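You operate a simulated robot arm through the tools that you are given. There is no shell and no other tool. Be economical: measure what you need, move in short steps, check, and stop when the job is done.

You are at the controls of a simulated robot arm. One attempt, no reset.

## Task
Swap the grey cartridge for the white one and tighten the one-dot and two-dot bolts to 15 Nm.
Fine: old cartridge upright into the teal tray; put the driver back.
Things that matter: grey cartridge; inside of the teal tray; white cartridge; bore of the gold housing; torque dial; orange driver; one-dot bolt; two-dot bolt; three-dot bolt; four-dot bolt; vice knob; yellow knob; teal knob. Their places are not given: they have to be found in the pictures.

Only the result counts: the job must be done as asked and must still hold three seconds after the hand-in. Knocking over, shifting, dropping, spilling or breaking anything else fails it.

## Robot
A 7-joint arm with a two-finger parallel gripper, fixed in place. Base frame: the origin is at the foot of the arm, x ahead of it, y to its left, z up; the work surface is at about z = 0. Lengths are in mm, angles in rad, forces in N, time in s.
With the tool pointing down near the work surface it reaches from about 240 to 620 mm from the base axis. Its first joint turns from -1.152 to 1.152 rad. Payload 2.6 kg.
The tool frame sits at the grasp point between the pads (the TCP): z along the fingers, y along the line on which they close. The tips reach 30 mm beyond it. The gripper opens to 94 mm. The fingers are 28 mm wide and 10 mm thick; the gripper's body (50 by 96 mm) begins 55 mm behind the TCP.
Orientation is that of the tool frame in the base frame, as [roll, pitch, yaw] about the fixed x, y, z axes, in that order (R = Rz(yaw) Ry(pitch) Rx(roll)). With the fingers straight down and closing along the base's y, the tool's x points along the base's -x, its y along +y and its z along -z.

## Interface
- The arm moves only by the tool apply_moves. Its argument "steps" is a list of rows, each a list of 7 numbers: the shift along the base's x, y, z in mm, then the turn, a rotation vector about the base's x, y, z in rad, then the closure, from 0 (fully open) to 1 (shut). In form: [[tx, ty, tz, ax, ay, az, hand], ...]. A call has 1 to 8 rows; each row shifts and turns the commanded pose from where the row before left it. Each row takes 0.2 s and may step no farther than 50 mm and 0.15 rad from the row before; otherwise, or with a gripper value out of range, the whole call is refused. A pose out of reach is approached as far as the arm can. The call stops where the force on the tool passes 40 N (or 10 N more than at its start, if that is more) or the arm is blocked; 0.2 s more then pass. Each finger travels about 72 mm/s and halts on what it meets, pressing with about 43 N; the grip force reading is that of the motor and also rises with nothing between the fingers. The clock runs only during rows and for 0.2 s after the last one: add rows that do not move to give the fingers time. The reply holds the time, the measured pose of the TCP, the force on the tool along the base axes, the opening and the grip force, in the units named above and with some noise.
- Cameras (640 x 400 px; columns grow to the right, rows downward): "scene" is fixed at [8.9, 426.8, 548.2]; the picture's right is [-0.93, -0.38, 0.00], its down [-0.27, 0.68, -0.68] and it looks along [0.26, -0.63, -0.73] (base axes); focal length 214 px, centre (320, 200). "wrist" rides on the gripper at [76, 14, -102] in the tool frame; the picture's right is [-0.18, 0.98, 0.00], its down [-0.75, -0.14, -0.64] and it looks along [-0.63, -0.12, 0.77] (tool axes); focal length 243 px, centre (320, 200).
- grab_frame(camera): a new picture of that camera. No time passes.
- locate(camera, pixels): for up to 12 pixels [column, row] of the newest picture of that camera ("zoom" is the newest enlarged one), the place [x, y, z] in the base frame of the surface seen there, good to about 2 mm. No time passes.
- inspect(camera, box): a new picture of the part [left, top, right, bottom] of that camera's present view, enlarged. No time passes.
- close_job(): hands the job in; it is judged then, once.

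Go step by step. Measure first, check grasps and placings, and put right what went wrong. The budget is 80 turns and 54 pictures, counting those below and the enlarged ones. Unless the task says otherwise, let go and move clear before handing in, and close with one line.

The tools are called after ">>>" by a JSON object that holds its "name" and its "arguments". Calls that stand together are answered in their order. apply_moves: Moves the arm, as the interface text tells. Its arguments: {"type":"object","properties":{"steps":{"type":"array","items":{"type":"array","items":{"type":"number"}}}},"required":["steps"]} The other tools are called the same way: grab_frame (camera) takes a picture; locate (camera, pixels) gives the place of the surface under pixels of a picture; inspect (camera, box) takes an enlarged picture of a part of a camera's view; close_job () hands the job in.

At the start:

```text
time: 0.0
eef_pos: [359.1, -35.3, 397.2]
orientation: [3.141, -0.001, -3.141]
contact_force: [1.0, -0.4, 0.0]
width: 94.3
grip_force: 0.0
```

scene: 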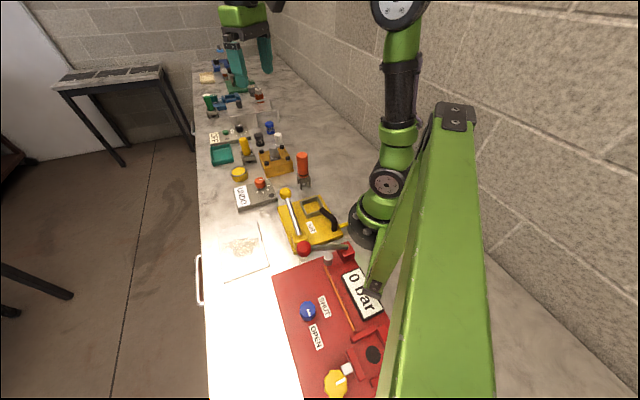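
wrist: 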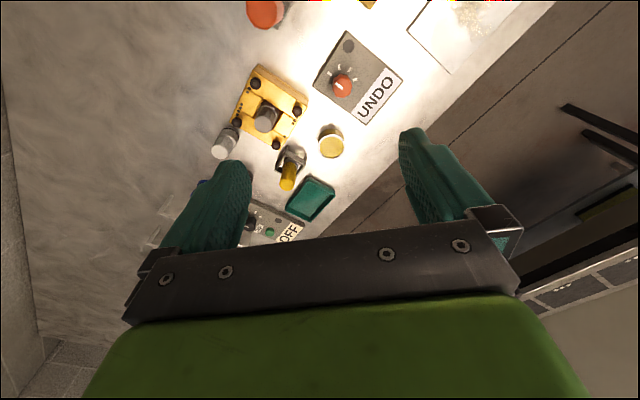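

The wrist view shows the gold housing near (268,115), a white cylinder at (225,143), the teal tray at (310,200) and a dial labelled UNDO at (341,85). I'll enlarge both views.

>>> {"name": "inspect", "arguments": {"camera": "wrist", "box": [190, 0, 430, 250]}}

>>> {"name": "inspect", "arguments": {"camera": "scene", "box": [190, 80, 350, 260]}}

```text
1.60 times, centred on (310, 125) of wrist
```

zoom: 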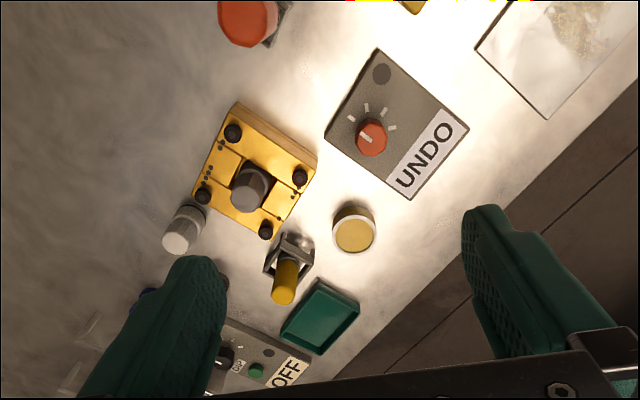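

```text
2.22 times, centred on (270, 170) of scene
```

zoom: 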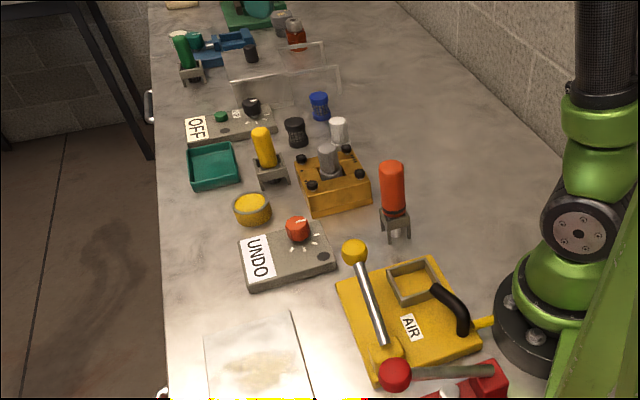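

The orange driver stands in a holder at zoom (392,190), the housing with the grey cartridge is at (330,175), and the white cartridge is at (338,130). I'll locate these places.

>>> {"name": "locate", "arguments": {"camera": "zoom", "pixels": [[328, 150], [339, 124], [391, 168], [213, 165], [297, 224], [318, 245], [250, 210], [262, 135], [295, 125], [397, 228], [312, 187], [358, 177]]}}

>>> {"name": "locate", "arguments": {"camera": "wrist", "pixels": [[237, 123], [297, 112], [276, 144], [259, 74], [264, 121], [220, 150], [308, 200], [341, 85], [349, 47], [265, 15], [331, 143], [245, 218]]}}

```text
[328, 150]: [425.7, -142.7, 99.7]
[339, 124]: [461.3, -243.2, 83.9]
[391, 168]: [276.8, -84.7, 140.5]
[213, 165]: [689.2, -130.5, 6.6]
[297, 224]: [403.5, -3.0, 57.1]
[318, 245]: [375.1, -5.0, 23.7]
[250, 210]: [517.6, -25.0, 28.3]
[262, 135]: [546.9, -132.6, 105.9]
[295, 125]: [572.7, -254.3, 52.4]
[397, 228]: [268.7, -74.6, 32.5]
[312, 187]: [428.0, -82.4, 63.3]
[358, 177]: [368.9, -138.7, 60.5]
```

```text
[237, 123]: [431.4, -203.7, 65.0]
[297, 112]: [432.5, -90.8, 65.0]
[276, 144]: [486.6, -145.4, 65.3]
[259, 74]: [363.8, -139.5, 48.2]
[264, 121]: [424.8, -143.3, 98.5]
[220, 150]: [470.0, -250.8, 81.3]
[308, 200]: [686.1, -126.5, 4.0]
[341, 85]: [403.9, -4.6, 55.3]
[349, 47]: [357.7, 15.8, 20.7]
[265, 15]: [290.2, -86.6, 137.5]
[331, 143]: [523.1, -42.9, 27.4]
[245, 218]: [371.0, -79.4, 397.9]
```

The positions agree between the two views. I'll move down and toward the housing for a closer look, staying above everything.

>>> {"name": "apply_moves", "arguments": {"steps": [[0, -15, -45, 0, 0, 0, 0], [0, -15, -45, 0, 0, 0, 0], [-5, -15, -45, 0, 0, 0, 0], [-5, -15, -40, 0, 0, 0, 0]]}}

>>> {"name": "grab_frame", "arguments": {"camera": "wrist"}}

```text
time: 1.0
eef_pos: [349.6, -95.5, 220.1]
orientation: [-3.141, 0.0, -3.141]
contact_force: [-0.3, 0.3, -0.5]
width: 93.5
grip_force: 0.1
```

```text
49 pictures are left
```

wrist: 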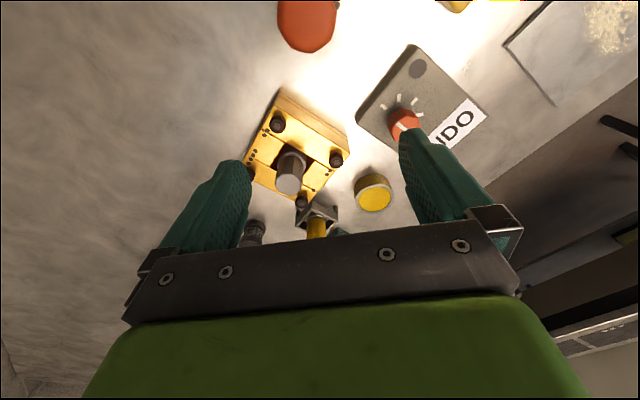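

>>> {"name": "inspect", "arguments": {"camera": "wrist", "box": [225, 75, 385, 225]}}

>>> {"name": "inspect", "arguments": {"camera": "wrist", "box": [350, 30, 500, 160]}}

```text
2.67 times, centred on (305, 150) of wrist
```

zoom: 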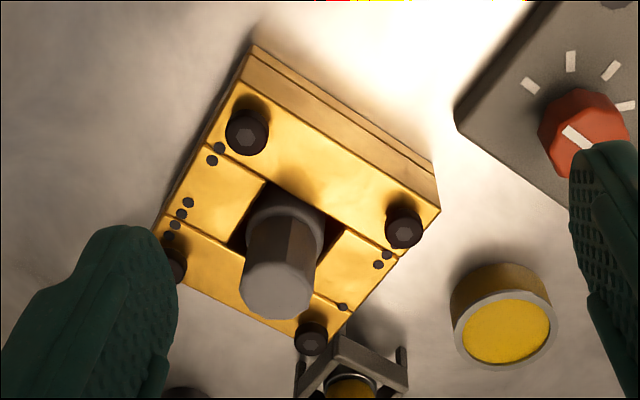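

```text
3.08 times, centred on (425, 95) of wrist
```

zoom: 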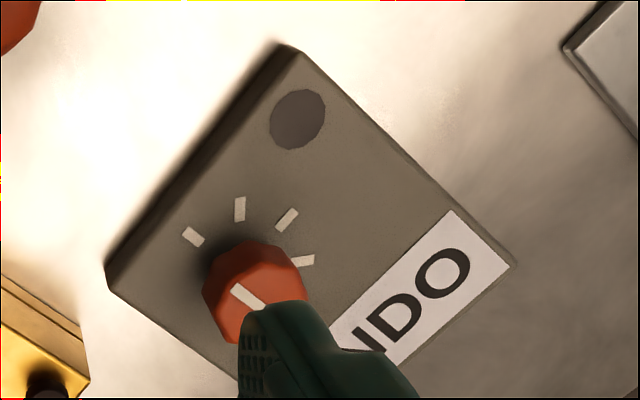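

The one-dot bolt seems to be at zoom (310,338) and the four-dot bolt at (172,265), but I can't yet separate the two-dot from the three-dot. I'll look closer.

>>> {"name": "apply_moves", "arguments": {"steps": [[-15, -20, -20, 0, 0, 0, 0], [-15, -15, -20, 0, 0, 0, 0]]}}

>>> {"name": "inspect", "arguments": {"camera": "wrist", "box": [240, 60, 400, 220]}}

>>> {"name": "inspect", "arguments": {"camera": "scene", "box": [240, 135, 310, 185]}}

```text
time: 1.6
eef_pos: [320.4, -130.1, 180.1]
orientation: [-3.141, 0.0, -3.141]
contact_force: [0.4, 0.1, 0.9]
width: 94.0
grip_force: 0.1
```

```text
2.50 times, centred on (320, 140) of wrist
```

zoom: 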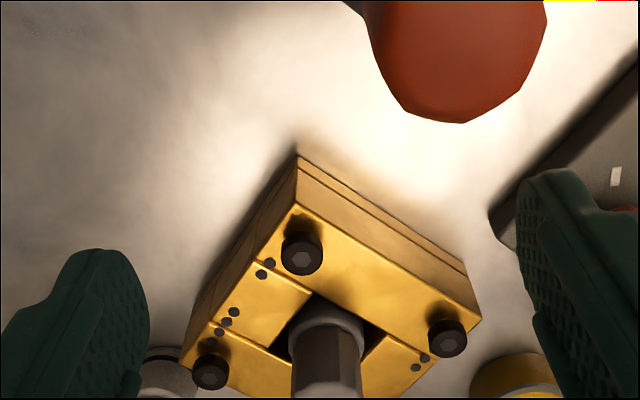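

```text
8.00 times, centred on (275, 160) of scene
```

zoom: 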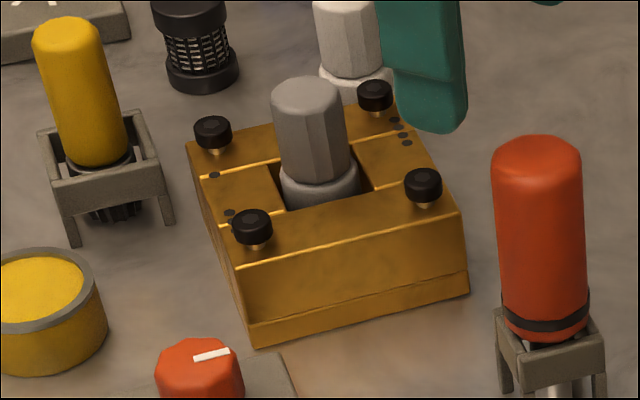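

All four bolt heads stand raised. I need a straight-down look at the dots, so I'll move the camera directly over the housing.

>>> {"name": "apply_moves", "arguments": {"steps": [[40, 0, 10, 0, 0, 0, 0], [45, -5, 10, 0, 0, 0, 0], [45, -10, 0, 0, 0, 0, 0], [30, -5, 0, 0, 0, 0, 0]]}}

>>> {"name": "grab_frame", "arguments": {"camera": "wrist"}}

>>> {"name": "inspect", "arguments": {"camera": "wrist", "box": [240, 0, 440, 125]}}

```text
time: 2.6
eef_pos: [482.2, -151.6, 200.8]
orientation: [-3.141, -0.001, -3.141]
contact_force: [-0.1, -0.3, 0.2]
width: 93.8
grip_force: 0.0
```

```text
44 pictures are left
```

wrist: 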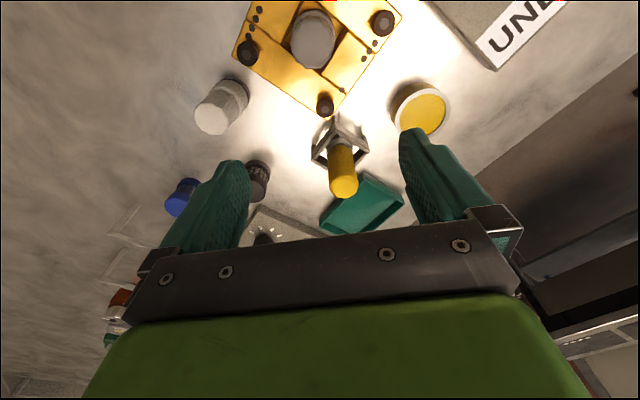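

```text
3.20 times, centred on (340, 62) of wrist
```

zoom: 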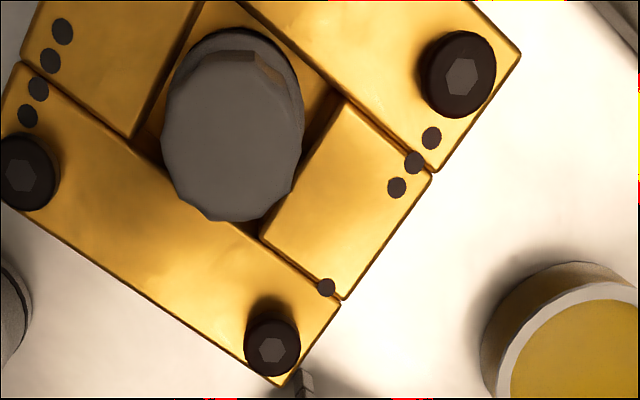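

The right bolt at zoom (457,75) has three dots, the left one four, and the front one at (271,347) one. That leaves the back-left bolt as the two-dot. I'll measure the heads, cartridges, tray and plates.

>>> {"name": "locate", "arguments": {"camera": "zoom", "pixels": [[458, 75], [29, 175], [271, 349], [235, 140], [235, 75], [180, 130], [295, 130], [232, 205], [120, 180], [350, 190], [400, 50], [225, 20]]}}

>>> {"name": "locate", "arguments": {"camera": "wrist", "pixels": [[212, 120], [200, 108], [228, 127], [236, 86], [360, 178], [362, 205], [325, 223], [400, 202], [376, 222], [343, 190], [345, 140], [258, 180]]}}

```text
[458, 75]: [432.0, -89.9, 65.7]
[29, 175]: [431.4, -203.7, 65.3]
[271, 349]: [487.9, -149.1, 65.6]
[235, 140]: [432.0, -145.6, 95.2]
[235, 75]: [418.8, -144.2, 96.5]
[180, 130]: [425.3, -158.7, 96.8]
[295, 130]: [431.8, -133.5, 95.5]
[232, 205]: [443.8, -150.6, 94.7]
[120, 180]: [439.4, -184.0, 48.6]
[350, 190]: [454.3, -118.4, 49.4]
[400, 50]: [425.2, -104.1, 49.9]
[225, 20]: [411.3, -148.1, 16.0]
```

```text
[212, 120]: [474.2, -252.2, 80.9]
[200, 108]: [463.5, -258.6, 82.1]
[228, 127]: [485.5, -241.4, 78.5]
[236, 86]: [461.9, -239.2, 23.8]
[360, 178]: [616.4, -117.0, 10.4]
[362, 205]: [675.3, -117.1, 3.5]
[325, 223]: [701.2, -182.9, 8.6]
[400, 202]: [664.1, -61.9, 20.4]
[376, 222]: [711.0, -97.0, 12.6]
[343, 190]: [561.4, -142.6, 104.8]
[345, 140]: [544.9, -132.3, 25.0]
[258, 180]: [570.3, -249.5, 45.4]
```

Geometry so far: the housing centre is about (431,-147) and the bore floor is at z≈16. The grey cartridge top is z≈97, the white one stands near (472,-250), and the tray is near (670,-120). I'll check how far the arm reaches towards the tray while empty and high.

>>> {"name": "apply_moves", "arguments": {"steps": [[45, 8, 0, 0, 0, 0, 0], [45, 8, 0, 0, 0, 0, 0], [45, 8, 0, 0, 0, 0, 0], [35, 8, -20, 0, 0, 0, 0], [0, 0, -40, 0, 0, 0, 0]]}}

>>> {"name": "grab_frame", "arguments": {"camera": "wrist"}}

```text
time: 3.8
eef_pos: [597.6, -115.0, 138.2]
orientation: [-3.141, -0.002, 3.141]
contact_force: [-0.3, 0.1, 0.0]
width: 94.0
grip_force: 0.0
out of reach, approached as far as the arm can: row 3, 4, 5
```

```text
42 pictures are left
```

wrist: 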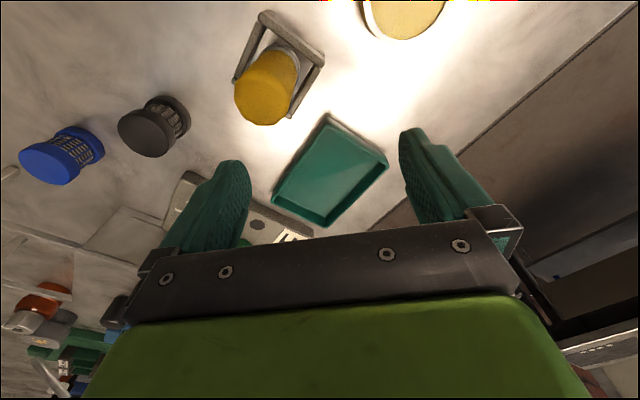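

The straight-down reach ends at x≈598. The tray is fully visible, so I'll locate its corners and floor.

>>> {"name": "locate", "arguments": {"camera": "wrist", "pixels": [[327, 116], [386, 164], [331, 224], [275, 190], [333, 172], [330, 135], [340, 150], [310, 180], [372, 168], [322, 207], [265, 90], [300, 55]]}}

```text
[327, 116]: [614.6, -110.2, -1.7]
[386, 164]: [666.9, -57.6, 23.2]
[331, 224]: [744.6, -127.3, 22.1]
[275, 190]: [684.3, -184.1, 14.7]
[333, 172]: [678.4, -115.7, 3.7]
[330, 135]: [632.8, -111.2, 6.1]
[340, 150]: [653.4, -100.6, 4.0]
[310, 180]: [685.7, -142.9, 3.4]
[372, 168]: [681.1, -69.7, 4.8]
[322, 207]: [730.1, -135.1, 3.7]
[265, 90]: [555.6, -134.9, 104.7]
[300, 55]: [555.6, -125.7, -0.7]
```

The tray is a rotated rectangle of about 73×105 with its floor at z≈3.7, and a spot near (656,-112) is well inside it. I'll test a forward tilt of 0.4 rad to reach there.

>>> {"name": "apply_moves", "arguments": {"steps": [[0, 0, 20, 0, -0.1, 0, 0], [0, 0, 0, 0, -0.1, 0, 0], [0, 0, 0, 0, -0.1, 0, 0], [0, 0, 0, 0, -0.1, 0, 0]]}}

```text
time: 4.8
eef_pos: [667.1, -128.3, 177.7]
orientation: [3.14, 0.401, 3.141]
contact_force: [0.1, 0.2, -0.8]
width: 93.8
grip_force: 0.1
out of reach, approached as far as the arm can: row 1, 2, 3, 4
```

>>> {"name": "apply_moves", "arguments": {"steps": [[0, 0, 0, 0, 0, 0, 0], [0, 0, 0, 0, 0, 0, 0]]}}

```text
time: 5.4
eef_pos: [667.3, -128.5, 176.6]
orientation: [3.141, 0.398, -3.141]
contact_force: [0.9, 0.0, -0.2]
width: 94.3
grip_force: 0.0
```

>>> {"name": "apply_moves", "arguments": {"steps": [[-6, 8, -30, 0, 0, 0, 0], [-6, 8, -30, 0, 0, 0, 0], [0, 0, -35, 0, 0, 0, 0]]}}

```text
time: 6.2
eef_pos: [685.0, -116.7, 85.4]
orientation: [-3.141, 0.399, -3.141]
contact_force: [-0.2, -0.4, 0.5]
width: 93.8
grip_force: 0.1
out of reach, approached as far as the arm can: row 1, 2, 3
```

It settles further out (x=685) than I asked, still at the requested tilt. I'll see whether pulling back from here stays in reach.

>>> {"name": "apply_moves", "arguments": {"steps": [[-10, 0, 0, 0, 0, 0, 0], [-10, 3, 0, 0, 0, 0, 0], [-10, 2, 0, 0, 0, 0, 0]]}}

```text
time: 7.0
eef_pos: [683.9, -118.4, 87.5]
orientation: [3.142, 0.401, -3.14]
contact_force: [-0.5, -0.4, 0.7]
width: 94.0
grip_force: 0.1
out of reach, approached as far as the arm can: row 1, 2, 3
```

The arm looks fully stretched, close to a singularity. I'll try larger pull-back steps with a lift to bend the elbow again.

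>>> {"name": "apply_moves", "arguments": {"steps": [[-35, 5, 30, 0, 0, 0, 0], [-35, 5, 30, 0, 0, 0, 0], [-35, 5, 30, 0, 0, 0, 0], [-35, 0, 20, 0, 0, 0, 0]]}}

```text
time: 8.0
eef_pos: [653.2, -129.3, 224.1]
orientation: [-3.141, 0.4, 3.141]
contact_force: [0.2, 0.5, 0.8]
width: 94.3
grip_force: 0.1
out of reach, approached as far as the arm can: row 1, 2, 3, 4
```

>>> {"name": "apply_moves", "arguments": {"steps": [[-30, 0, 0, 0, 0.1, 0, 0], [-30, 0, 0, 0, 0.1, 0, 0], [-30, 0, 0, 0, 0.1, 0, 0], [-30, 0, 0, 0, 0.1, 0, 0]]}}

>>> {"name": "grab_frame", "arguments": {"camera": "scene"}}

```text
time: 9.0
eef_pos: [564.4, -133.4, 235.5]
orientation: [-3.141, -0.004, -3.141]
contact_force: [0.2, 0.0, 0.3]
width: 94.3
grip_force: 0.2
out of reach, approached as far as the arm can: row 1, 2, 3, 4
```

```text
41 pictures are left
```

scene: 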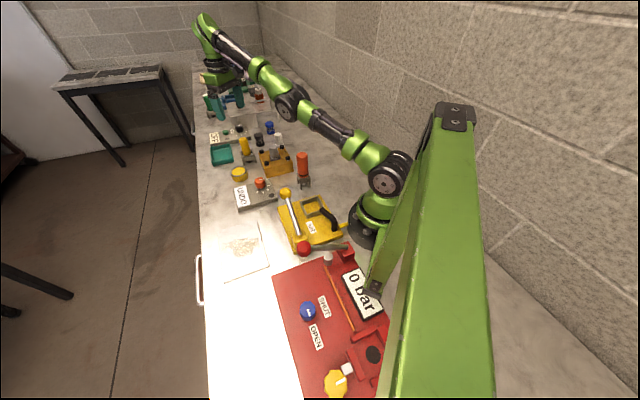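

The scene picture shows the arm completely straight. I'll ask for repeated inward steps at this safe height so the elbow bends.

>>> {"name": "apply_moves", "arguments": {"steps": [[-45, 0, 0, 0, 0, 0, 0], [-45, 0, 0, 0, 0, 0, 0], [-45, 0, 0, 0, 0, 0, 0], [-45, 0, 0, 0, 0, 0, 0]]}}

```text
time: 10.0
eef_pos: [529.5, -167.9, 293.4]
orientation: [3.141, -0.004, 3.141]
contact_force: [0.1, -0.5, 0.2]
width: 94.1
grip_force: 0.0
out of reach, approached as far as the arm can: row 1, 2, 3, 4
```

The hand slides along the reach boundary. I'll command inward and down together so the forearm drops, stopping well above the cartridge.

>>> {"name": "apply_moves", "arguments": {"steps": [[-20, 6, -40, 0, 0, 0, 0], [-20, 6, -40, 0, 0, 0, 0], [-15, 6, -30, 0, 0, 0, 0]]}}

```text
time: 10.8
eef_pos: [559.5, -177.8, 217.1]
orientation: [3.14, -0.002, -3.142]
contact_force: [-1.1, -0.5, -0.7]
width: 94.0
grip_force: 0.0
out of reach, approached as far as the arm can: row 1, 2, 3
```

>>> {"name": "apply_moves", "arguments": {"steps": [[-45, 10, 20, 0, 0, 0, 0], [-45, 10, 20, 0, 0, 0, 0], [-45, 10, 20, 0, 0, 0, 0], [-45, 10, 20, 0, 0, 0, 0], [-45, 10, 20, 0, 0, 0, 0], [-45, 10, 20, 0, 0, 0, 0], [-45, 10, 20, 0, 0, 0, 0], [-45, 10, 20, 0, 0, 0, 0]]}}

```text
refused: row 1 steps farther than a row can; nothing moved
```

The first row was slightly too long, so I'll send shorter ones.

>>> {"name": "apply_moves", "arguments": {"steps": [[-44, 8, 18, 0, 0, 0, 0], [-44, 8, 18, 0, 0, 0, 0], [-44, 8, 18, 0, 0, 0, 0], [-44, 8, 18, 0, 0, 0, 0], [-44, 8, 18, 0, 0, 0, 0], [-44, 8, 18, 0, 0, 0, 0], [-44, 8, 18, 0, 0, 0, 0], [-44, 8, 18, 0, 0, 0, 0]]}}

```text
time: 12.6
eef_pos: [317.0, -157.9, 399.6]
orientation: [3.139, -0.001, -3.139]
contact_force: [0.5, -0.1, -0.7]
width: 93.9
grip_force: 0.0
out of reach, approached as far as the arm can: row 1, 2, 3, 4
```

The elbow is bent again: the last four rows were in reach. Now I'll tilt 0.4 rad forward, half-close, and come in above the grey cartridge at about (431,-146).

>>> {"name": "apply_moves", "arguments": {"steps": [[19, 2, -36, 0, -0.0667, 0, 0.2], [19, 2, -36, 0, -0.0667, 0, 0.4], [19, 2, -36, 0, -0.0667, 0, 0.4], [19, 2, -36, 0, -0.0667, 0, 0.4], [19, 2, -36, 0, -0.0667, 0, 0.4], [19, 2, -30, 0, -0.0667, 0, 0.4], [0, 0, 0, 0, 0, 0, 0.4]]}}

>>> {"name": "grab_frame", "arguments": {"camera": "wrist"}}

```text
time: 14.2
eef_pos: [433.7, -148.0, 193.2]
orientation: [3.14, 0.401, -3.141]
contact_force: [0.3, 0.1, 0.2]
width: 56.6
grip_force: 0.0
```

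```text
40 pictures are left
```

wrist: 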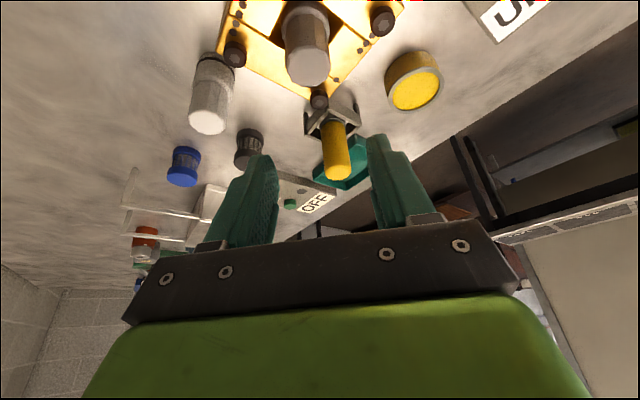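

I'll refine the cartridge and bolt centres from this view before descending.

>>> {"name": "inspect", "arguments": {"camera": "wrist", "box": [180, 0, 420, 150]}}

>>> {"name": "locate", "arguments": {"camera": "wrist", "pixels": [[309, 66], [292, 64], [326, 64], [309, 50], [309, 80], [289, 40], [325, 40], [208, 122], [193, 118], [223, 120], [208, 134], [208, 112]]}}

```text
2.67 times, centred on (300, 75) of wrist
```

zoom: 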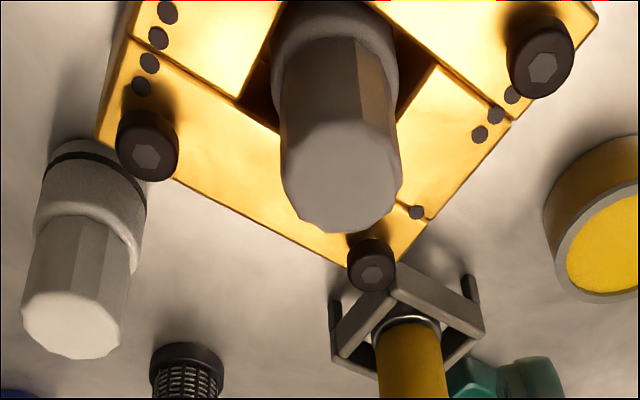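

```text
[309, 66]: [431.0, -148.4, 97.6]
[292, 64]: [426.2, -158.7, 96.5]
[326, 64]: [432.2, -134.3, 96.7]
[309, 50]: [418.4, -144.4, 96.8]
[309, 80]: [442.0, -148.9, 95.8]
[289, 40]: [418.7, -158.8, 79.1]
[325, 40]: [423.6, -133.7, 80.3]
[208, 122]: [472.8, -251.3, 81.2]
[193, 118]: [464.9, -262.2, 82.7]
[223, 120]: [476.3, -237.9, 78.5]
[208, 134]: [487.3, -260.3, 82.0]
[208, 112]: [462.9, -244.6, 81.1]
```

The grey handle centre is about (430,-147), roughly 28 across. I'll descend to z≈86 and close.

>>> {"name": "apply_moves", "arguments": {"steps": [[-3, 1, -40, 0, 0, 0, 0.4], [0, 0, -40, 0, 0, 0, 0.4], [0, 0, -26, 0, 0, 0, 0.4], [0, 0, 0, 0, 0, 0, 0.75], [0, 0, 0, 0, 0, 0, 0.75], [0, 0, 0, 0, 0, 0, 0.75]]}}

```text
time: 15.6
eef_pos: [430.6, -146.9, 85.2]
orientation: [-3.141, 0.399, 3.14]
contact_force: [-0.6, -0.1, -0.1]
width: 35.8
grip_force: 43.0
```

The grip holds at 35.8 mm opening with 43 N. I'll lift gently to see if the cartridge is free.

>>> {"name": "apply_moves", "arguments": {"steps": [[0, 0, 6, 0, 0, 0, 0.8], [0, 0, 12, 0, 0, 0, 0.8], [0, 0, 15, 0, 0, 0, 0.8]]}}

>>> {"name": "inspect", "arguments": {"camera": "scene", "box": [230, 120, 330, 190]}}

```text
time: 16.4
eef_pos: [428.2, -147.8, 118.3]
orientation: [-3.14, 0.402, 3.142]
contact_force: [3.6, -4.2, -3.3]
width: 35.5
grip_force: 42.5
```

```text
5.71 times, centred on (280, 155) of scene
```

zoom: 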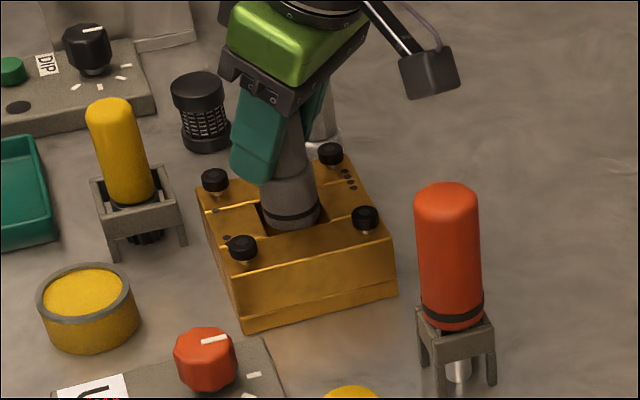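

It lifts out freely. I'll raise it to z≈200, carry it over the yellow driver to x≈600, and stop there.

>>> {"name": "apply_moves", "arguments": {"steps": [[0, 0, 40, 0, 0, 0, 0.8], [0, 0, 43, 0, 0, 0, 0.8], [40, 8, 0, 0, 0, 0, 0.8], [44, 9, 0, 0, 0, 0, 0.8], [44, 9, 0, 0, 0, 0, 0.8], [44, 9, 0, 0, 0, 0, 0.8]]}}

>>> {"name": "grab_frame", "arguments": {"camera": "wrist"}}

```text
time: 17.8
eef_pos: [601.0, -112.1, 201.1]
orientation: [-3.141, 0.4, -3.14]
contact_force: [-0.8, -0.2, -2.1]
width: 35.5
grip_force: 42.6
```

```text
37 pictures are left
```

wrist: 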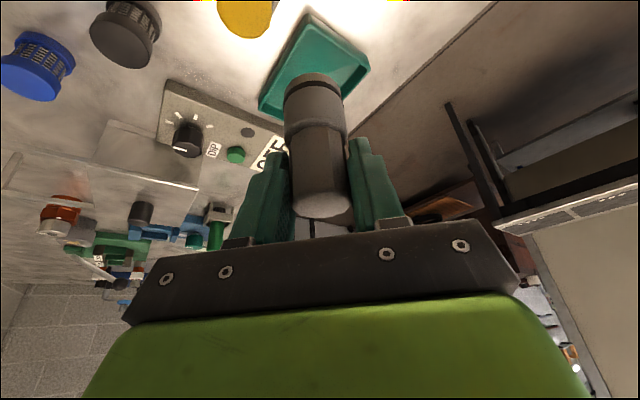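

The cartridge hangs upright over the near edge of the tray. I'll descend to about (664,-113,78).

>>> {"name": "apply_moves", "arguments": {"steps": [[21, 0, -32, 0, 0, 0, 0.8], [21, 0, -32, 0, 0, 0, 0.8], [21, -1, -32, 0, 0, 0, 0.8], [0, 0, -20, 0, 0, 0, 0.8], [0, 0, -6, 0, 0, 0, 0.8]]}}

>>> {"name": "grab_frame", "arguments": {"camera": "wrist"}}

```text
time: 19.0
eef_pos: [665.3, -112.3, 78.1]
orientation: [-3.141, 0.399, -3.141]
contact_force: [-0.2, -1.0, 0.2]
width: 35.6
grip_force: 43.1
```

```text
36 pictures are left
```

wrist: 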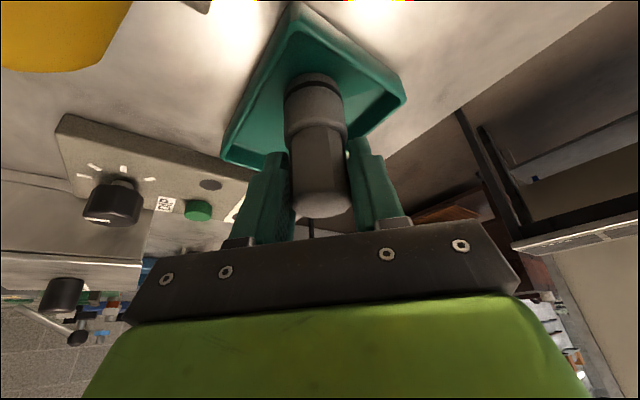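

The cartridge is inside the walls. I'll lower it in small steps to contact, then open.

>>> {"name": "apply_moves", "arguments": {"steps": [[0, 0, -2, 0, 0, 0, 0.8], [0, 0, -1.5, 0, 0, 0, 0.8], [0, 0, -1, 0, 0, 0, 0.8], [0, 0, 0, 0, 0, 0, 0.8]]}}

```text
time: 20.0
eef_pos: [663.8, -112.7, 74.6]
orientation: [3.142, 0.4, -3.14]
contact_force: [-0.2, -0.4, -1.1]
width: 35.5
grip_force: 43.4
```

>>> {"name": "apply_moves", "arguments": {"steps": [[0, 0, -1, 0, 0, 0, 0.8], [0, 0, -1, 0, 0, 0, 0.8], [0, 0, 0, 0, 0, 0, 0.8]]}}

```text
time: 20.8
eef_pos: [664.7, -113.3, 75.7]
orientation: [-3.139, 0.404, -3.141]
contact_force: [-2.8, -0.8, 13.2]
width: 35.7
grip_force: 43.0
```

It's in contact (13 N). I'll ease off slightly, open, and retreat along the tool axis.

>>> {"name": "apply_moves", "arguments": {"steps": [[0, 0, 1.5, 0, 0, 0, 0.7], [0, 0, 0, 0, 0, 0, 0.4], [0, 0, 0, 0, 0, 0, 0.4], [-10, 0, 24, 0, 0, 0, 0.4], [-16, 0, 36, 0, 0, 0, 0.4], [-20, 0, 40, 0, 0, 0, 0.4]]}}

>>> {"name": "grab_frame", "arguments": {"camera": "wrist"}}

```text
time: 22.2
eef_pos: [618.8, -114.2, 173.0]
orientation: [-3.141, 0.401, 3.14]
contact_force: [0.9, -0.2, -0.5]
width: 56.5
grip_force: 0.0
```

```text
35 pictures are left
```

wrist: 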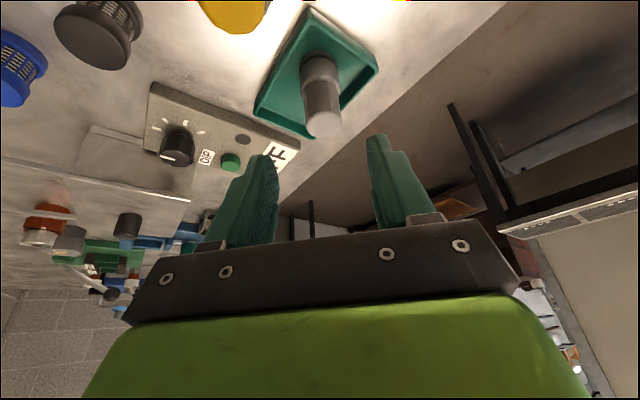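

The grey cartridge stands upright in the tray. Next is the white one near (474,-251), so I'll return to vertical and go above it.

>>> {"name": "apply_moves", "arguments": {"steps": [[-29, -27.4, 5, 0, 0.08, 0, 0.4], [-29, -27.4, 5, 0, 0.08, 0, 0.4], [-29, -27.4, 0, 0, 0.08, 0, 0.4], [-29, -27.4, 0, 0, 0.08, 0, 0.4], [-29, -27.4, 0, 0, 0.08, 0, 0.4]]}}

>>> {"name": "grab_frame", "arguments": {"camera": "wrist"}}

```text
time: 23.4
eef_pos: [473.0, -250.5, 186.3]
orientation: [3.141, -0.003, 3.141]
contact_force: [-0.1, 0.7, -0.1]
width: 56.7
grip_force: 0.0
```

```text
34 pictures are left
```

wrist: 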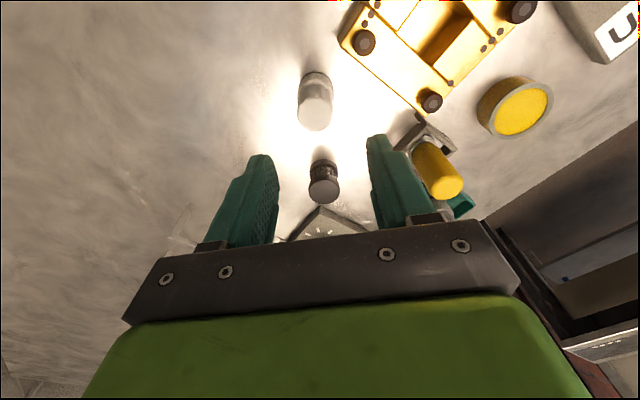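

>>> {"name": "locate", "arguments": {"camera": "wrist", "pixels": [[315, 114], [300, 114], [330, 114], [315, 100], [315, 128], [316, 76], [305, 76], [326, 76]]}}

>>> {"name": "inspect", "arguments": {"camera": "wrist", "box": [330, 0, 550, 130]}}

```text
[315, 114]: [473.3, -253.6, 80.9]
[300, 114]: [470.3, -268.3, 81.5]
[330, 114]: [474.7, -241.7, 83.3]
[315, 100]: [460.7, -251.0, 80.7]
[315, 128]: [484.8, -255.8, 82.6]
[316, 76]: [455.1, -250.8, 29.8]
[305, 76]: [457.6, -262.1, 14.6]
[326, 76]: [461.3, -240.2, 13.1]
```

```text
2.91 times, centred on (440, 65) of wrist
```

zoom: 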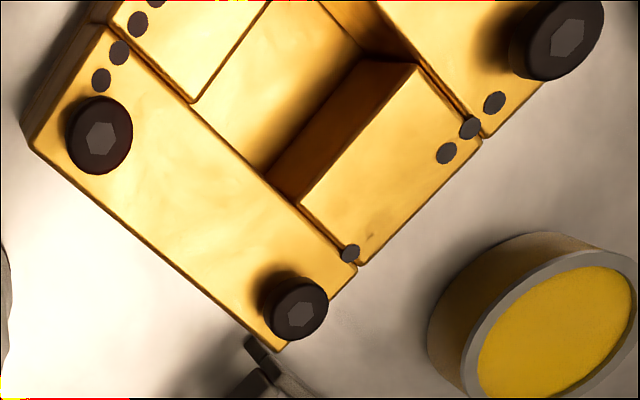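

The bore is an open, roughly 37 mm square pocket. The white cartridge centre is about (473,-254). I'll descend to z≈69 and grip it.

>>> {"name": "apply_moves", "arguments": {"steps": [[0, -3, -45, 0, 0, 0, 0.4], [0, 0, -45, 0, 0, 0, 0.4], [0, 0, -27, 0, 0, 0, 0.4], [0, 0, 0, 0, 0, 0, 0.75], [0, 0, 0, 0, 0, 0, 0.8], [0, 0, 0, 0, 0, 0, 0.8]]}}

>>> {"name": "locate", "arguments": {"camera": "zoom", "pixels": [[268, 185], [362, 62], [300, 202], [414, 66], [190, 104], [265, 130], [275, 4], [330, 130], [240, 60], [290, 55]]}}

```text
time: 24.8
eef_pos: [473.0, -251.7, 68.6]
orientation: [3.14, -0.002, 3.141]
contact_force: [0.3, -0.1, 0.8]
width: 35.6
grip_force: 42.9
```

```text
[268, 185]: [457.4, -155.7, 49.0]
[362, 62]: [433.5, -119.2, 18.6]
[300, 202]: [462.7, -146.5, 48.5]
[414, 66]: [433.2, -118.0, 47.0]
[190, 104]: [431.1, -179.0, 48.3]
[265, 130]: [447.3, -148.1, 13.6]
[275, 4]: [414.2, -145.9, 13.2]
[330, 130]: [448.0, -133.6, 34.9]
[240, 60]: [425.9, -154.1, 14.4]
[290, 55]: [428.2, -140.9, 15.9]
```

The white cartridge is gripped at 35.6 mm. The bore centre is about (431.5,-147.5). I'll lift it and carry it over the bore.

>>> {"name": "apply_moves", "arguments": {"steps": [[0, 0, 15, 0, 0, 0, 0.8], [0, 0, 40, 0, 0, 0, 0.8], [0, 0, 45, 0, 0, 0, 0.8], [-14, 35, 0, 0, 0, 0, 0.8], [-14, 35, 0, 0, 0, 0, 0.8], [-13.5, 34.2, 0, 0, 0, 0, 0.8], [0, 0, 0, 0, 0, 0, 0.8]]}}

>>> {"name": "grab_frame", "arguments": {"camera": "wrist"}}

>>> {"name": "inspect", "arguments": {"camera": "scene", "box": [240, 110, 320, 180]}}

```text
time: 26.4
eef_pos: [431.6, -148.8, 166.4]
orientation: [3.14, 0.001, 3.14]
contact_force: [-0.9, -0.1, -0.9]
width: 35.7
grip_force: 43.0
```

```text
32 pictures are left
```

wrist: 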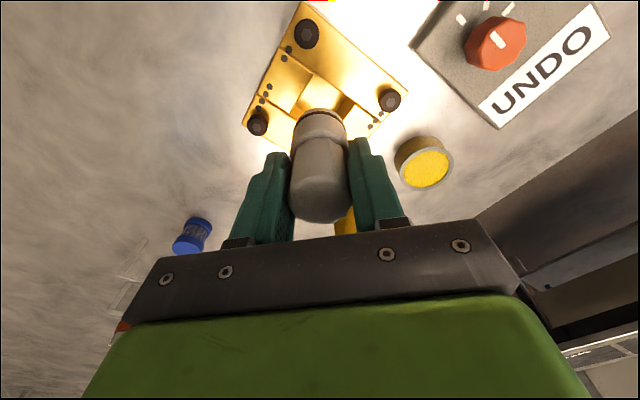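

```text
5.71 times, centred on (280, 145) of scene
```

zoom: 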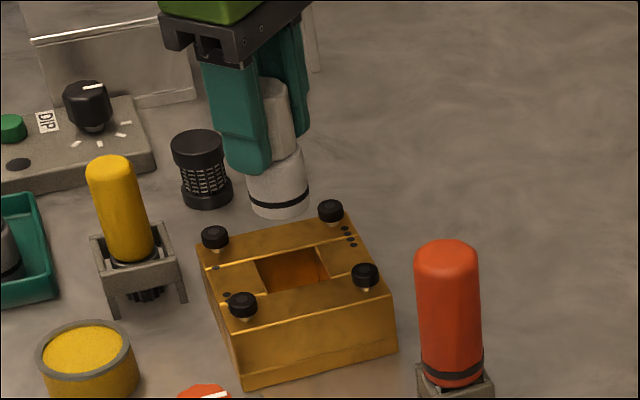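

The cartridge hangs upright over the bore. I'll lower it carefully.

>>> {"name": "apply_moves", "arguments": {"steps": [[0, 0.5, -20, 0, 0, 0, 0.8], [0, 0.5, -20, 0, 0, 0, 0.8], [0, 0, -10, 0, 0, 0, 0.8], [0, 0, -10, 0, 0, 0, 0.8], [0, 0, -8, 0, 0, 0, 0.8], [0, 0, -8, 0, 0, 0, 0.8]]}}

```text
time: 27.8
eef_pos: [431.3, -147.7, 92.4]
orientation: [3.141, -0.001, -3.141]
contact_force: [-0.7, 0.2, -0.7]
width: 35.7
grip_force: 42.4
```

>>> {"name": "apply_moves", "arguments": {"steps": [[0, 0, -4, 0, 0, 0, 0.8], [0, 0, -2, 0, 0, 0, 0.8], [0, 0, -2, 0, 0, 0, 0.8], [0, 0, 0, 0, 0, 0, 0.8]]}}

```text
time: 28.8
eef_pos: [430.5, -146.8, 82.1]
orientation: [-3.141, 0.0, -3.141]
contact_force: [0.3, -0.7, 0.0]
width: 35.5
grip_force: 42.9
```

>>> {"name": "apply_moves", "arguments": {"steps": [[0, 0, -1.5, 0, 0, 0, 0.8], [0, 0, -1.5, 0, 0, 0, 0.8], [0, 0, 0, 0, 0, 0, 0.8]]}}

```text
time: 29.6
eef_pos: [432.4, -147.5, 82.1]
orientation: [-3.139, 0.007, 3.141]
contact_force: [-9.5, 4.0, 31.7]
width: 35.7
grip_force: 43.2
```

It's seated (31 N upward). I'll ease off, open and lift clear.

>>> {"name": "apply_moves", "arguments": {"steps": [[0, 0, 2, 0, 0, 0, 0.8], [0, 0, 0, 0, 0, 0, 0.4], [0, 0, 0, 0, 0, 0, 0.4], [0, 0, 40, 0, 0, 0, 0.4], [0, 0, 45, 0, 0, 0, 0.4], [0, 0, 30, 0, 0, 0, 0.4]]}}

>>> {"name": "inspect", "arguments": {"camera": "scene", "box": [220, 130, 320, 210]}}

>>> {"name": "grab_frame", "arguments": {"camera": "wrist"}}

```text
time: 31.0
eef_pos: [431.2, -146.8, 200.8]
orientation: [-3.141, 0.001, -3.14]
contact_force: [0.2, 0.5, -0.2]
width: 56.5
grip_force: 0.0
```

```text
5.00 times, centred on (270, 170) of scene
```

zoom: 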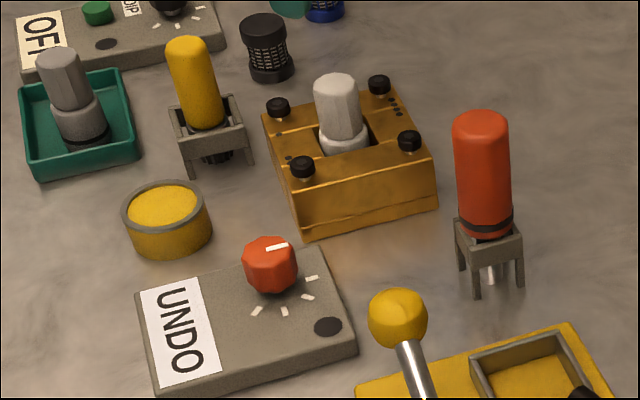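

```text
29 pictures are left
```

wrist: 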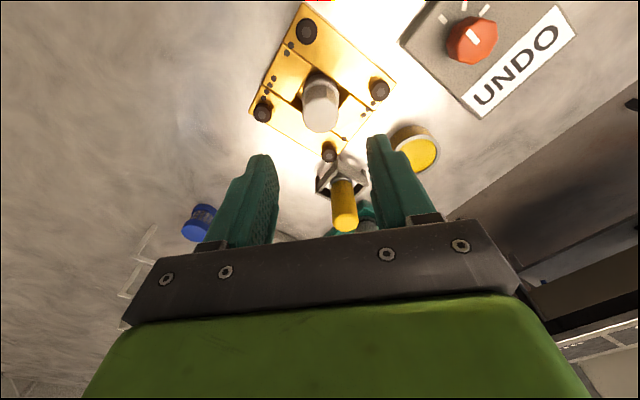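

The white cartridge is seated and the grey stands in the tray. Now the dial: I'll locate the knob, its pointer and the ticks.

>>> {"name": "locate", "arguments": {"camera": "zoom", "pixels": [[268, 248], [286, 245], [311, 279], [308, 296], [284, 312], [257, 311], [269, 258], [327, 327], [270, 285], [180, 330], [247, 260], [297, 262]]}}

>>> {"name": "locate", "arguments": {"camera": "wrist", "pixels": [[472, 38], [468, 28], [478, 42], [443, 18], [464, 4], [483, 9], [450, 45], [492, 30]]}}

```text
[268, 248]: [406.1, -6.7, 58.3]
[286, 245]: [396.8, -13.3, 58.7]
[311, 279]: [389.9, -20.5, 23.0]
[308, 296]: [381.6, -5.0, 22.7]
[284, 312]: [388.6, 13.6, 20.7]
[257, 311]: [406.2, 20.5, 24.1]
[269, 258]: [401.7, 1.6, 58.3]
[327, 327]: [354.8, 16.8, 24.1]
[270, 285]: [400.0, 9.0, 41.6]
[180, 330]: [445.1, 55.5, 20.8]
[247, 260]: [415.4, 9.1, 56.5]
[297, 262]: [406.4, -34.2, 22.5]
```

```text
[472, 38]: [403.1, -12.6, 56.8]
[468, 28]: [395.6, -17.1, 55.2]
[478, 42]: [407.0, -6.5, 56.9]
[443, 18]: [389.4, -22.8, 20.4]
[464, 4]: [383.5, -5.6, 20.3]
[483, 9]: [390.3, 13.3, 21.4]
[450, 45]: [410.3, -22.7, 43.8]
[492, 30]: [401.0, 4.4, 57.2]
```

The ticks sit at 225°, 180°, 135° and 90° around a knob centre of about (407,-4), and the pointer is at 225° (UNDO). I'll go over the knob.

>>> {"name": "apply_moves", "arguments": {"steps": [[-6, 36, -5, 0, 0, 0, 0.4], [-6, 36, -10, 0, 0, 0, 0.4], [-6, 36, -15, 0, 0, 0, 0.4], [-6, 35, -20, 0, 0, 0, 0.4], [0, 0, 0, 0, 0, 0, 0.4]]}}

>>> {"name": "grab_frame", "arguments": {"camera": "wrist"}}

```text
time: 32.2
eef_pos: [407.1, -4.2, 147.1]
orientation: [-3.141, 0.001, 3.141]
contact_force: [-0.5, -0.4, -0.9]
width: 56.4
grip_force: 0.0
```

```text
28 pictures are left
```

wrist: 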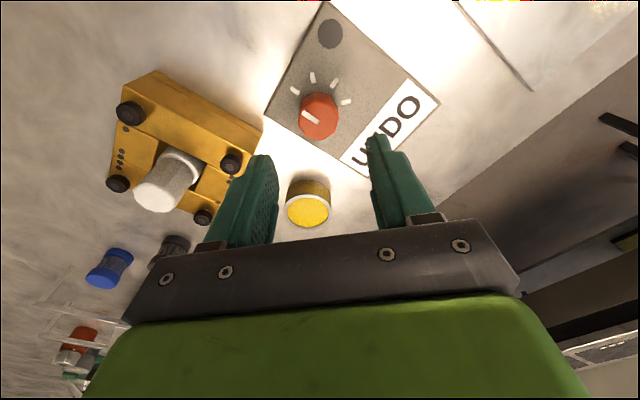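

>>> {"name": "locate", "arguments": {"camera": "wrist", "pixels": [[318, 120], [303, 118], [335, 120], [320, 106], [318, 136], [311, 117]]}}

```text
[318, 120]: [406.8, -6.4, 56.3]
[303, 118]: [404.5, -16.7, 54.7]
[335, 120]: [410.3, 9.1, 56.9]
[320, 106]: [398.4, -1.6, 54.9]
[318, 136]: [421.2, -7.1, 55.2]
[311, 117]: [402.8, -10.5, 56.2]
```

The centre is confirmed. I'll descend to z≈56, grip the knob and turn it -45°.

>>> {"name": "apply_moves", "arguments": {"steps": [[0, 0, -45, 0, 0, 0, 0.4], [0, 0, -45, 0, 0, 0, 0.4], [0, 0, 0, 0, 0, 0, 0.8], [0, 0, 0, 0, 0, 0, 0.8], [0, 0, 0, 0, 0, 0, 0.8]]}}

>>> {"name": "apply_moves", "arguments": {"steps": [[0, 0, 0, 0, 0, -0.131, 0.8], [0, 0, 0, 0, 0, -0.131, 0.8], [0, 0, 0, 0, 0, -0.131, 0.8], [0, 0, 0, 0, 0, -0.131, 0.8], [0, 0, 0, 0, 0, -0.131, 0.8], [0, 0, 0, 0, 0, -0.131, 0.8]]}}

>>> {"name": "inspect", "arguments": {"camera": "scene", "box": [220, 160, 320, 220]}}

```text
time: 33.4
eef_pos: [405.9, -4.8, 57.8]
orientation: [-3.139, 0.003, 3.14]
contact_force: [10.5, -13.4, -11.5]
width: 33.0
grip_force: 44.5
```

```text
time: 34.8
eef_pos: [408.6, -2.9, 58.8]
orientation: [-3.141, 0.0, 2.353]
contact_force: [2.0, -10.2, -0.6]
width: 32.9
grip_force: 45.0
```

```text
6.40 times, centred on (270, 190) of scene
```

zoom: 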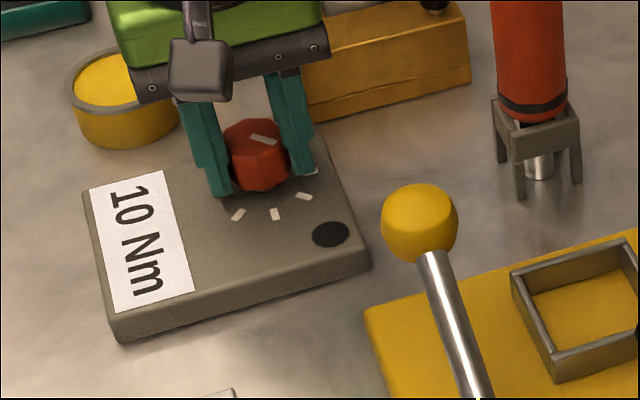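

The display now reads "10 Nm". I'll turn another -45°.

>>> {"name": "apply_moves", "arguments": {"steps": [[0, 0, 0, 0, 0, -0.131, 0.8], [0, 0, 0, 0, 0, -0.131, 0.8], [0, 0, 0, 0, 0, -0.131, 0.8], [0, 0, 0, 0, 0, -0.131, 0.8], [0, 0, 0, 0, 0, -0.131, 0.8], [0, 0, 0, 0, 0, -0.131, 0.8]]}}

>>> {"name": "inspect", "arguments": {"camera": "scene", "box": [220, 160, 320, 220]}}

```text
time: 36.2
eef_pos: [407.9, -2.9, 57.4]
orientation: [3.14, -0.001, 1.569]
contact_force: [27.0, 1.7, -24.4]
width: 32.7
grip_force: 45.2
```

```text
6.40 times, centred on (270, 190) of scene
```

zoom: 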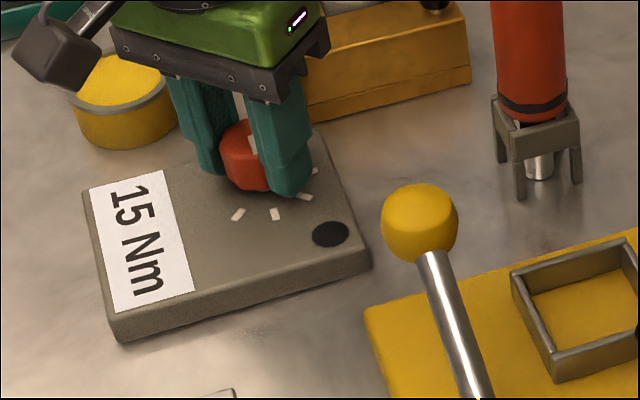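

It reads "15 Nm". I'll release and rise.

>>> {"name": "apply_moves", "arguments": {"steps": [[0, 0, 0, 0, 0, 0, 0.4], [0, 0, 0, 0, 0, 0, 0.4], [0, 0, 40, 0, 0, 0, 0.4], [0, 0, 45, 0, 0, 0, 0.4], [0, 0, 45, 0, 0, 0, 0.4]]}}

>>> {"name": "inspect", "arguments": {"camera": "scene", "box": [220, 140, 340, 220]}}

```text
time: 37.4
eef_pos: [406.9, -4.5, 188.4]
orientation: [3.141, 0.001, 1.568]
contact_force: [-0.5, -0.3, -0.5]
width: 56.3
grip_force: 0.0
```

```text
5.00 times, centred on (280, 180) of scene
```

zoom: 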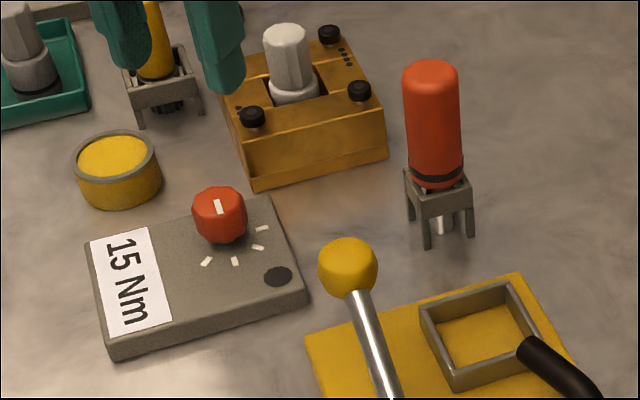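

The pointer now aims at the third tick. Next is the orange driver at zoom (432,120), which I'll measure while turning the gripper back to its first yaw.

>>> {"name": "locate", "arguments": {"camera": "zoom", "pixels": [[431, 68], [406, 90], [460, 90], [432, 120], [438, 172], [437, 182], [410, 190], [470, 190], [432, 205], [441, 215], [443, 232], [427, 248]]}}

>>> {"name": "apply_moves", "arguments": {"steps": [[-15, 0, 10, 0, 0, 0.14, 0.4], [-15, 0, 10, 0, 0, 0.14, 0.4], [-15, -5, 10, 0, 0, 0.14, 0.2], [-15, -5, 10, 0, 0, 0.14, 0.2], [-15, -10, 10, 0, 0, 0.14, 0.2], [-15, -10, 10, 0, 0, 0.14, 0.2], [-15, -10, 10, 0, 0, 0.14, 0.2], [-15, -10, 10, 0, 0, 0.14, 0.2]]}}

```text
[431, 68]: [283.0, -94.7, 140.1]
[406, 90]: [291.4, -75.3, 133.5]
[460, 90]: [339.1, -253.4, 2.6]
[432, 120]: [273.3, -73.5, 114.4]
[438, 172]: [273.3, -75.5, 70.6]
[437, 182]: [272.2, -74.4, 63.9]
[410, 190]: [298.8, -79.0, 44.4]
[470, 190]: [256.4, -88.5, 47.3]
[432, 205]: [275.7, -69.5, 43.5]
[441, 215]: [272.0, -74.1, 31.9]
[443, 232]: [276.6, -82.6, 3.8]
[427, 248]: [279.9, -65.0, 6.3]
```

```text
time: 39.2
eef_pos: [288.0, -55.1, 268.8]
orientation: [-3.141, 0.001, 2.691]
contact_force: [-0.1, -0.3, 0.7]
width: 75.4
grip_force: 0.2
```

>>> {"name": "apply_moves", "arguments": {"steps": [[0, -10, 0, 0, 0, 0.15, 0.2], [0, -10, 0, 0, 0, 0.15, 0.2], [0, -10, 0, 0, 0, 0.15, 0.2], [0, 0, 0, 0, 0, 0, 0.2]]}}

>>> {"name": "grab_frame", "arguments": {"camera": "wrist"}}

```text
time: 40.2
eef_pos: [288.5, -83.6, 268.4]
orientation: [3.141, 0.001, 3.141]
contact_force: [-0.4, -0.6, 1.2]
width: 75.0
grip_force: 0.0
```

```text
24 pictures are left
```

wrist: 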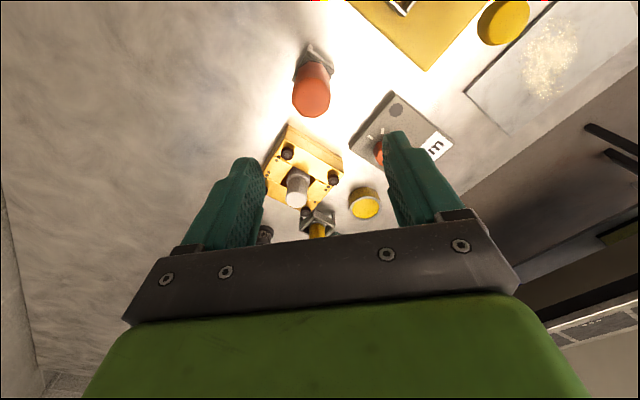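

>>> {"name": "locate", "arguments": {"camera": "wrist", "pixels": [[311, 97], [296, 96], [327, 96], [311, 84], [311, 112], [302, 72], [327, 72], [287, 153], [333, 178], [287, 146], [313, 52], [303, 213]]}}

>>> {"name": "inspect", "arguments": {"camera": "wrist", "box": [250, 30, 370, 220]}}

```text
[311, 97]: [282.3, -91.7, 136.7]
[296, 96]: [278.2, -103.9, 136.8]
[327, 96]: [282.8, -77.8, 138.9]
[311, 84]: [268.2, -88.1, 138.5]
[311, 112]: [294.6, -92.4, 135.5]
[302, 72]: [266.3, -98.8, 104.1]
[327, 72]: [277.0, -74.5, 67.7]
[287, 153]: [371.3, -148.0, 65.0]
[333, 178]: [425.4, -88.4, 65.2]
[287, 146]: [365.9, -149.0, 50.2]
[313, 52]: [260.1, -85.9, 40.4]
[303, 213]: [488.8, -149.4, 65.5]
```

```text
2.11 times, centred on (310, 125) of wrist
```

zoom: 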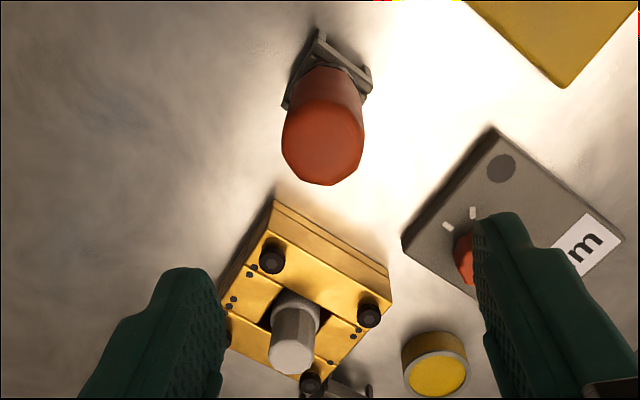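

The driver axis is about (281.5,-90.5) with the handle spanning z≈63–140. I'll descend around it to z≈115 and grip.

>>> {"name": "apply_moves", "arguments": {"steps": [[-7, -7, -40, 0, 0, 0, 0.2], [0, 0, -40, 0, 0, 0, 0.2], [0, 0, -40, 0, 0, 0, 0.3], [0, 0, -33, 0, 0, 0, 0.4], [0, 0, 0, 0, 0, 0, 0.8], [0, 0, 0, 0, 0, 0, 0.8], [0, 0, 0, 0, 0, 0, 0.8]]}}

```text
time: 41.8
eef_pos: [280.0, -91.9, 115.2]
orientation: [3.141, -0.001, 3.136]
contact_force: [0.4, -0.1, -0.6]
width: 36.7
grip_force: 43.5
```

It's gripped at 36.7 mm with little side force. I'll lift the driver straight up and check the bit.

>>> {"name": "apply_moves", "arguments": {"steps": [[0, 0, 15, 0, 0, 0, 0.85], [0, 0, 30, 0, 0, 0, 0.85], [0, 0, 40, 0, 0, 0, 0.85], [0, 0, 30, 0, 0, 0, 0.85], [0, 0, 0, 0, 0, 0, 0.85]]}}

>>> {"name": "inspect", "arguments": {"camera": "scene", "box": [250, 110, 350, 200]}}

```text
time: 43.0
eef_pos: [282.1, -91.9, 230.4]
orientation: [-3.141, -0.001, 3.139]
contact_force: [-0.4, -0.1, -3.9]
width: 36.6
grip_force: 42.8
```

```text
4.44 times, centred on (300, 155) of scene
```

zoom: 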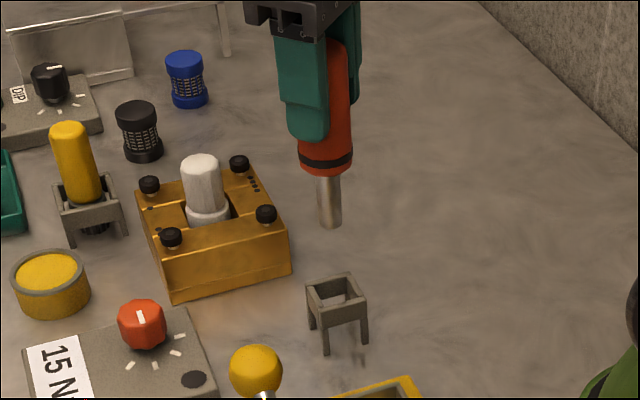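

The driver is out, and its bit ends at zoom (330,225). I'll locate the tip, the shaft and the two-dot bolt.

>>> {"name": "locate", "arguments": {"camera": "zoom", "pixels": [[330, 224], [328, 185], [325, 168], [319, 205], [340, 205], [266, 210], [266, 214], [335, 285], [335, 310], [310, 290], [365, 293], [338, 298]]}}

```text
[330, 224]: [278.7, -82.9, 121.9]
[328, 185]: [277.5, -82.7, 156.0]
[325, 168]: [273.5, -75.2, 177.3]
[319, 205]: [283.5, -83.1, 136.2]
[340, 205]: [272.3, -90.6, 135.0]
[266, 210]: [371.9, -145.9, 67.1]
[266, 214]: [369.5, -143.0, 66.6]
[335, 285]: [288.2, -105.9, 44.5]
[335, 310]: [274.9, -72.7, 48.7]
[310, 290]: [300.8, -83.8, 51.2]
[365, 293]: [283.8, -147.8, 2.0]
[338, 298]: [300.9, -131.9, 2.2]
```

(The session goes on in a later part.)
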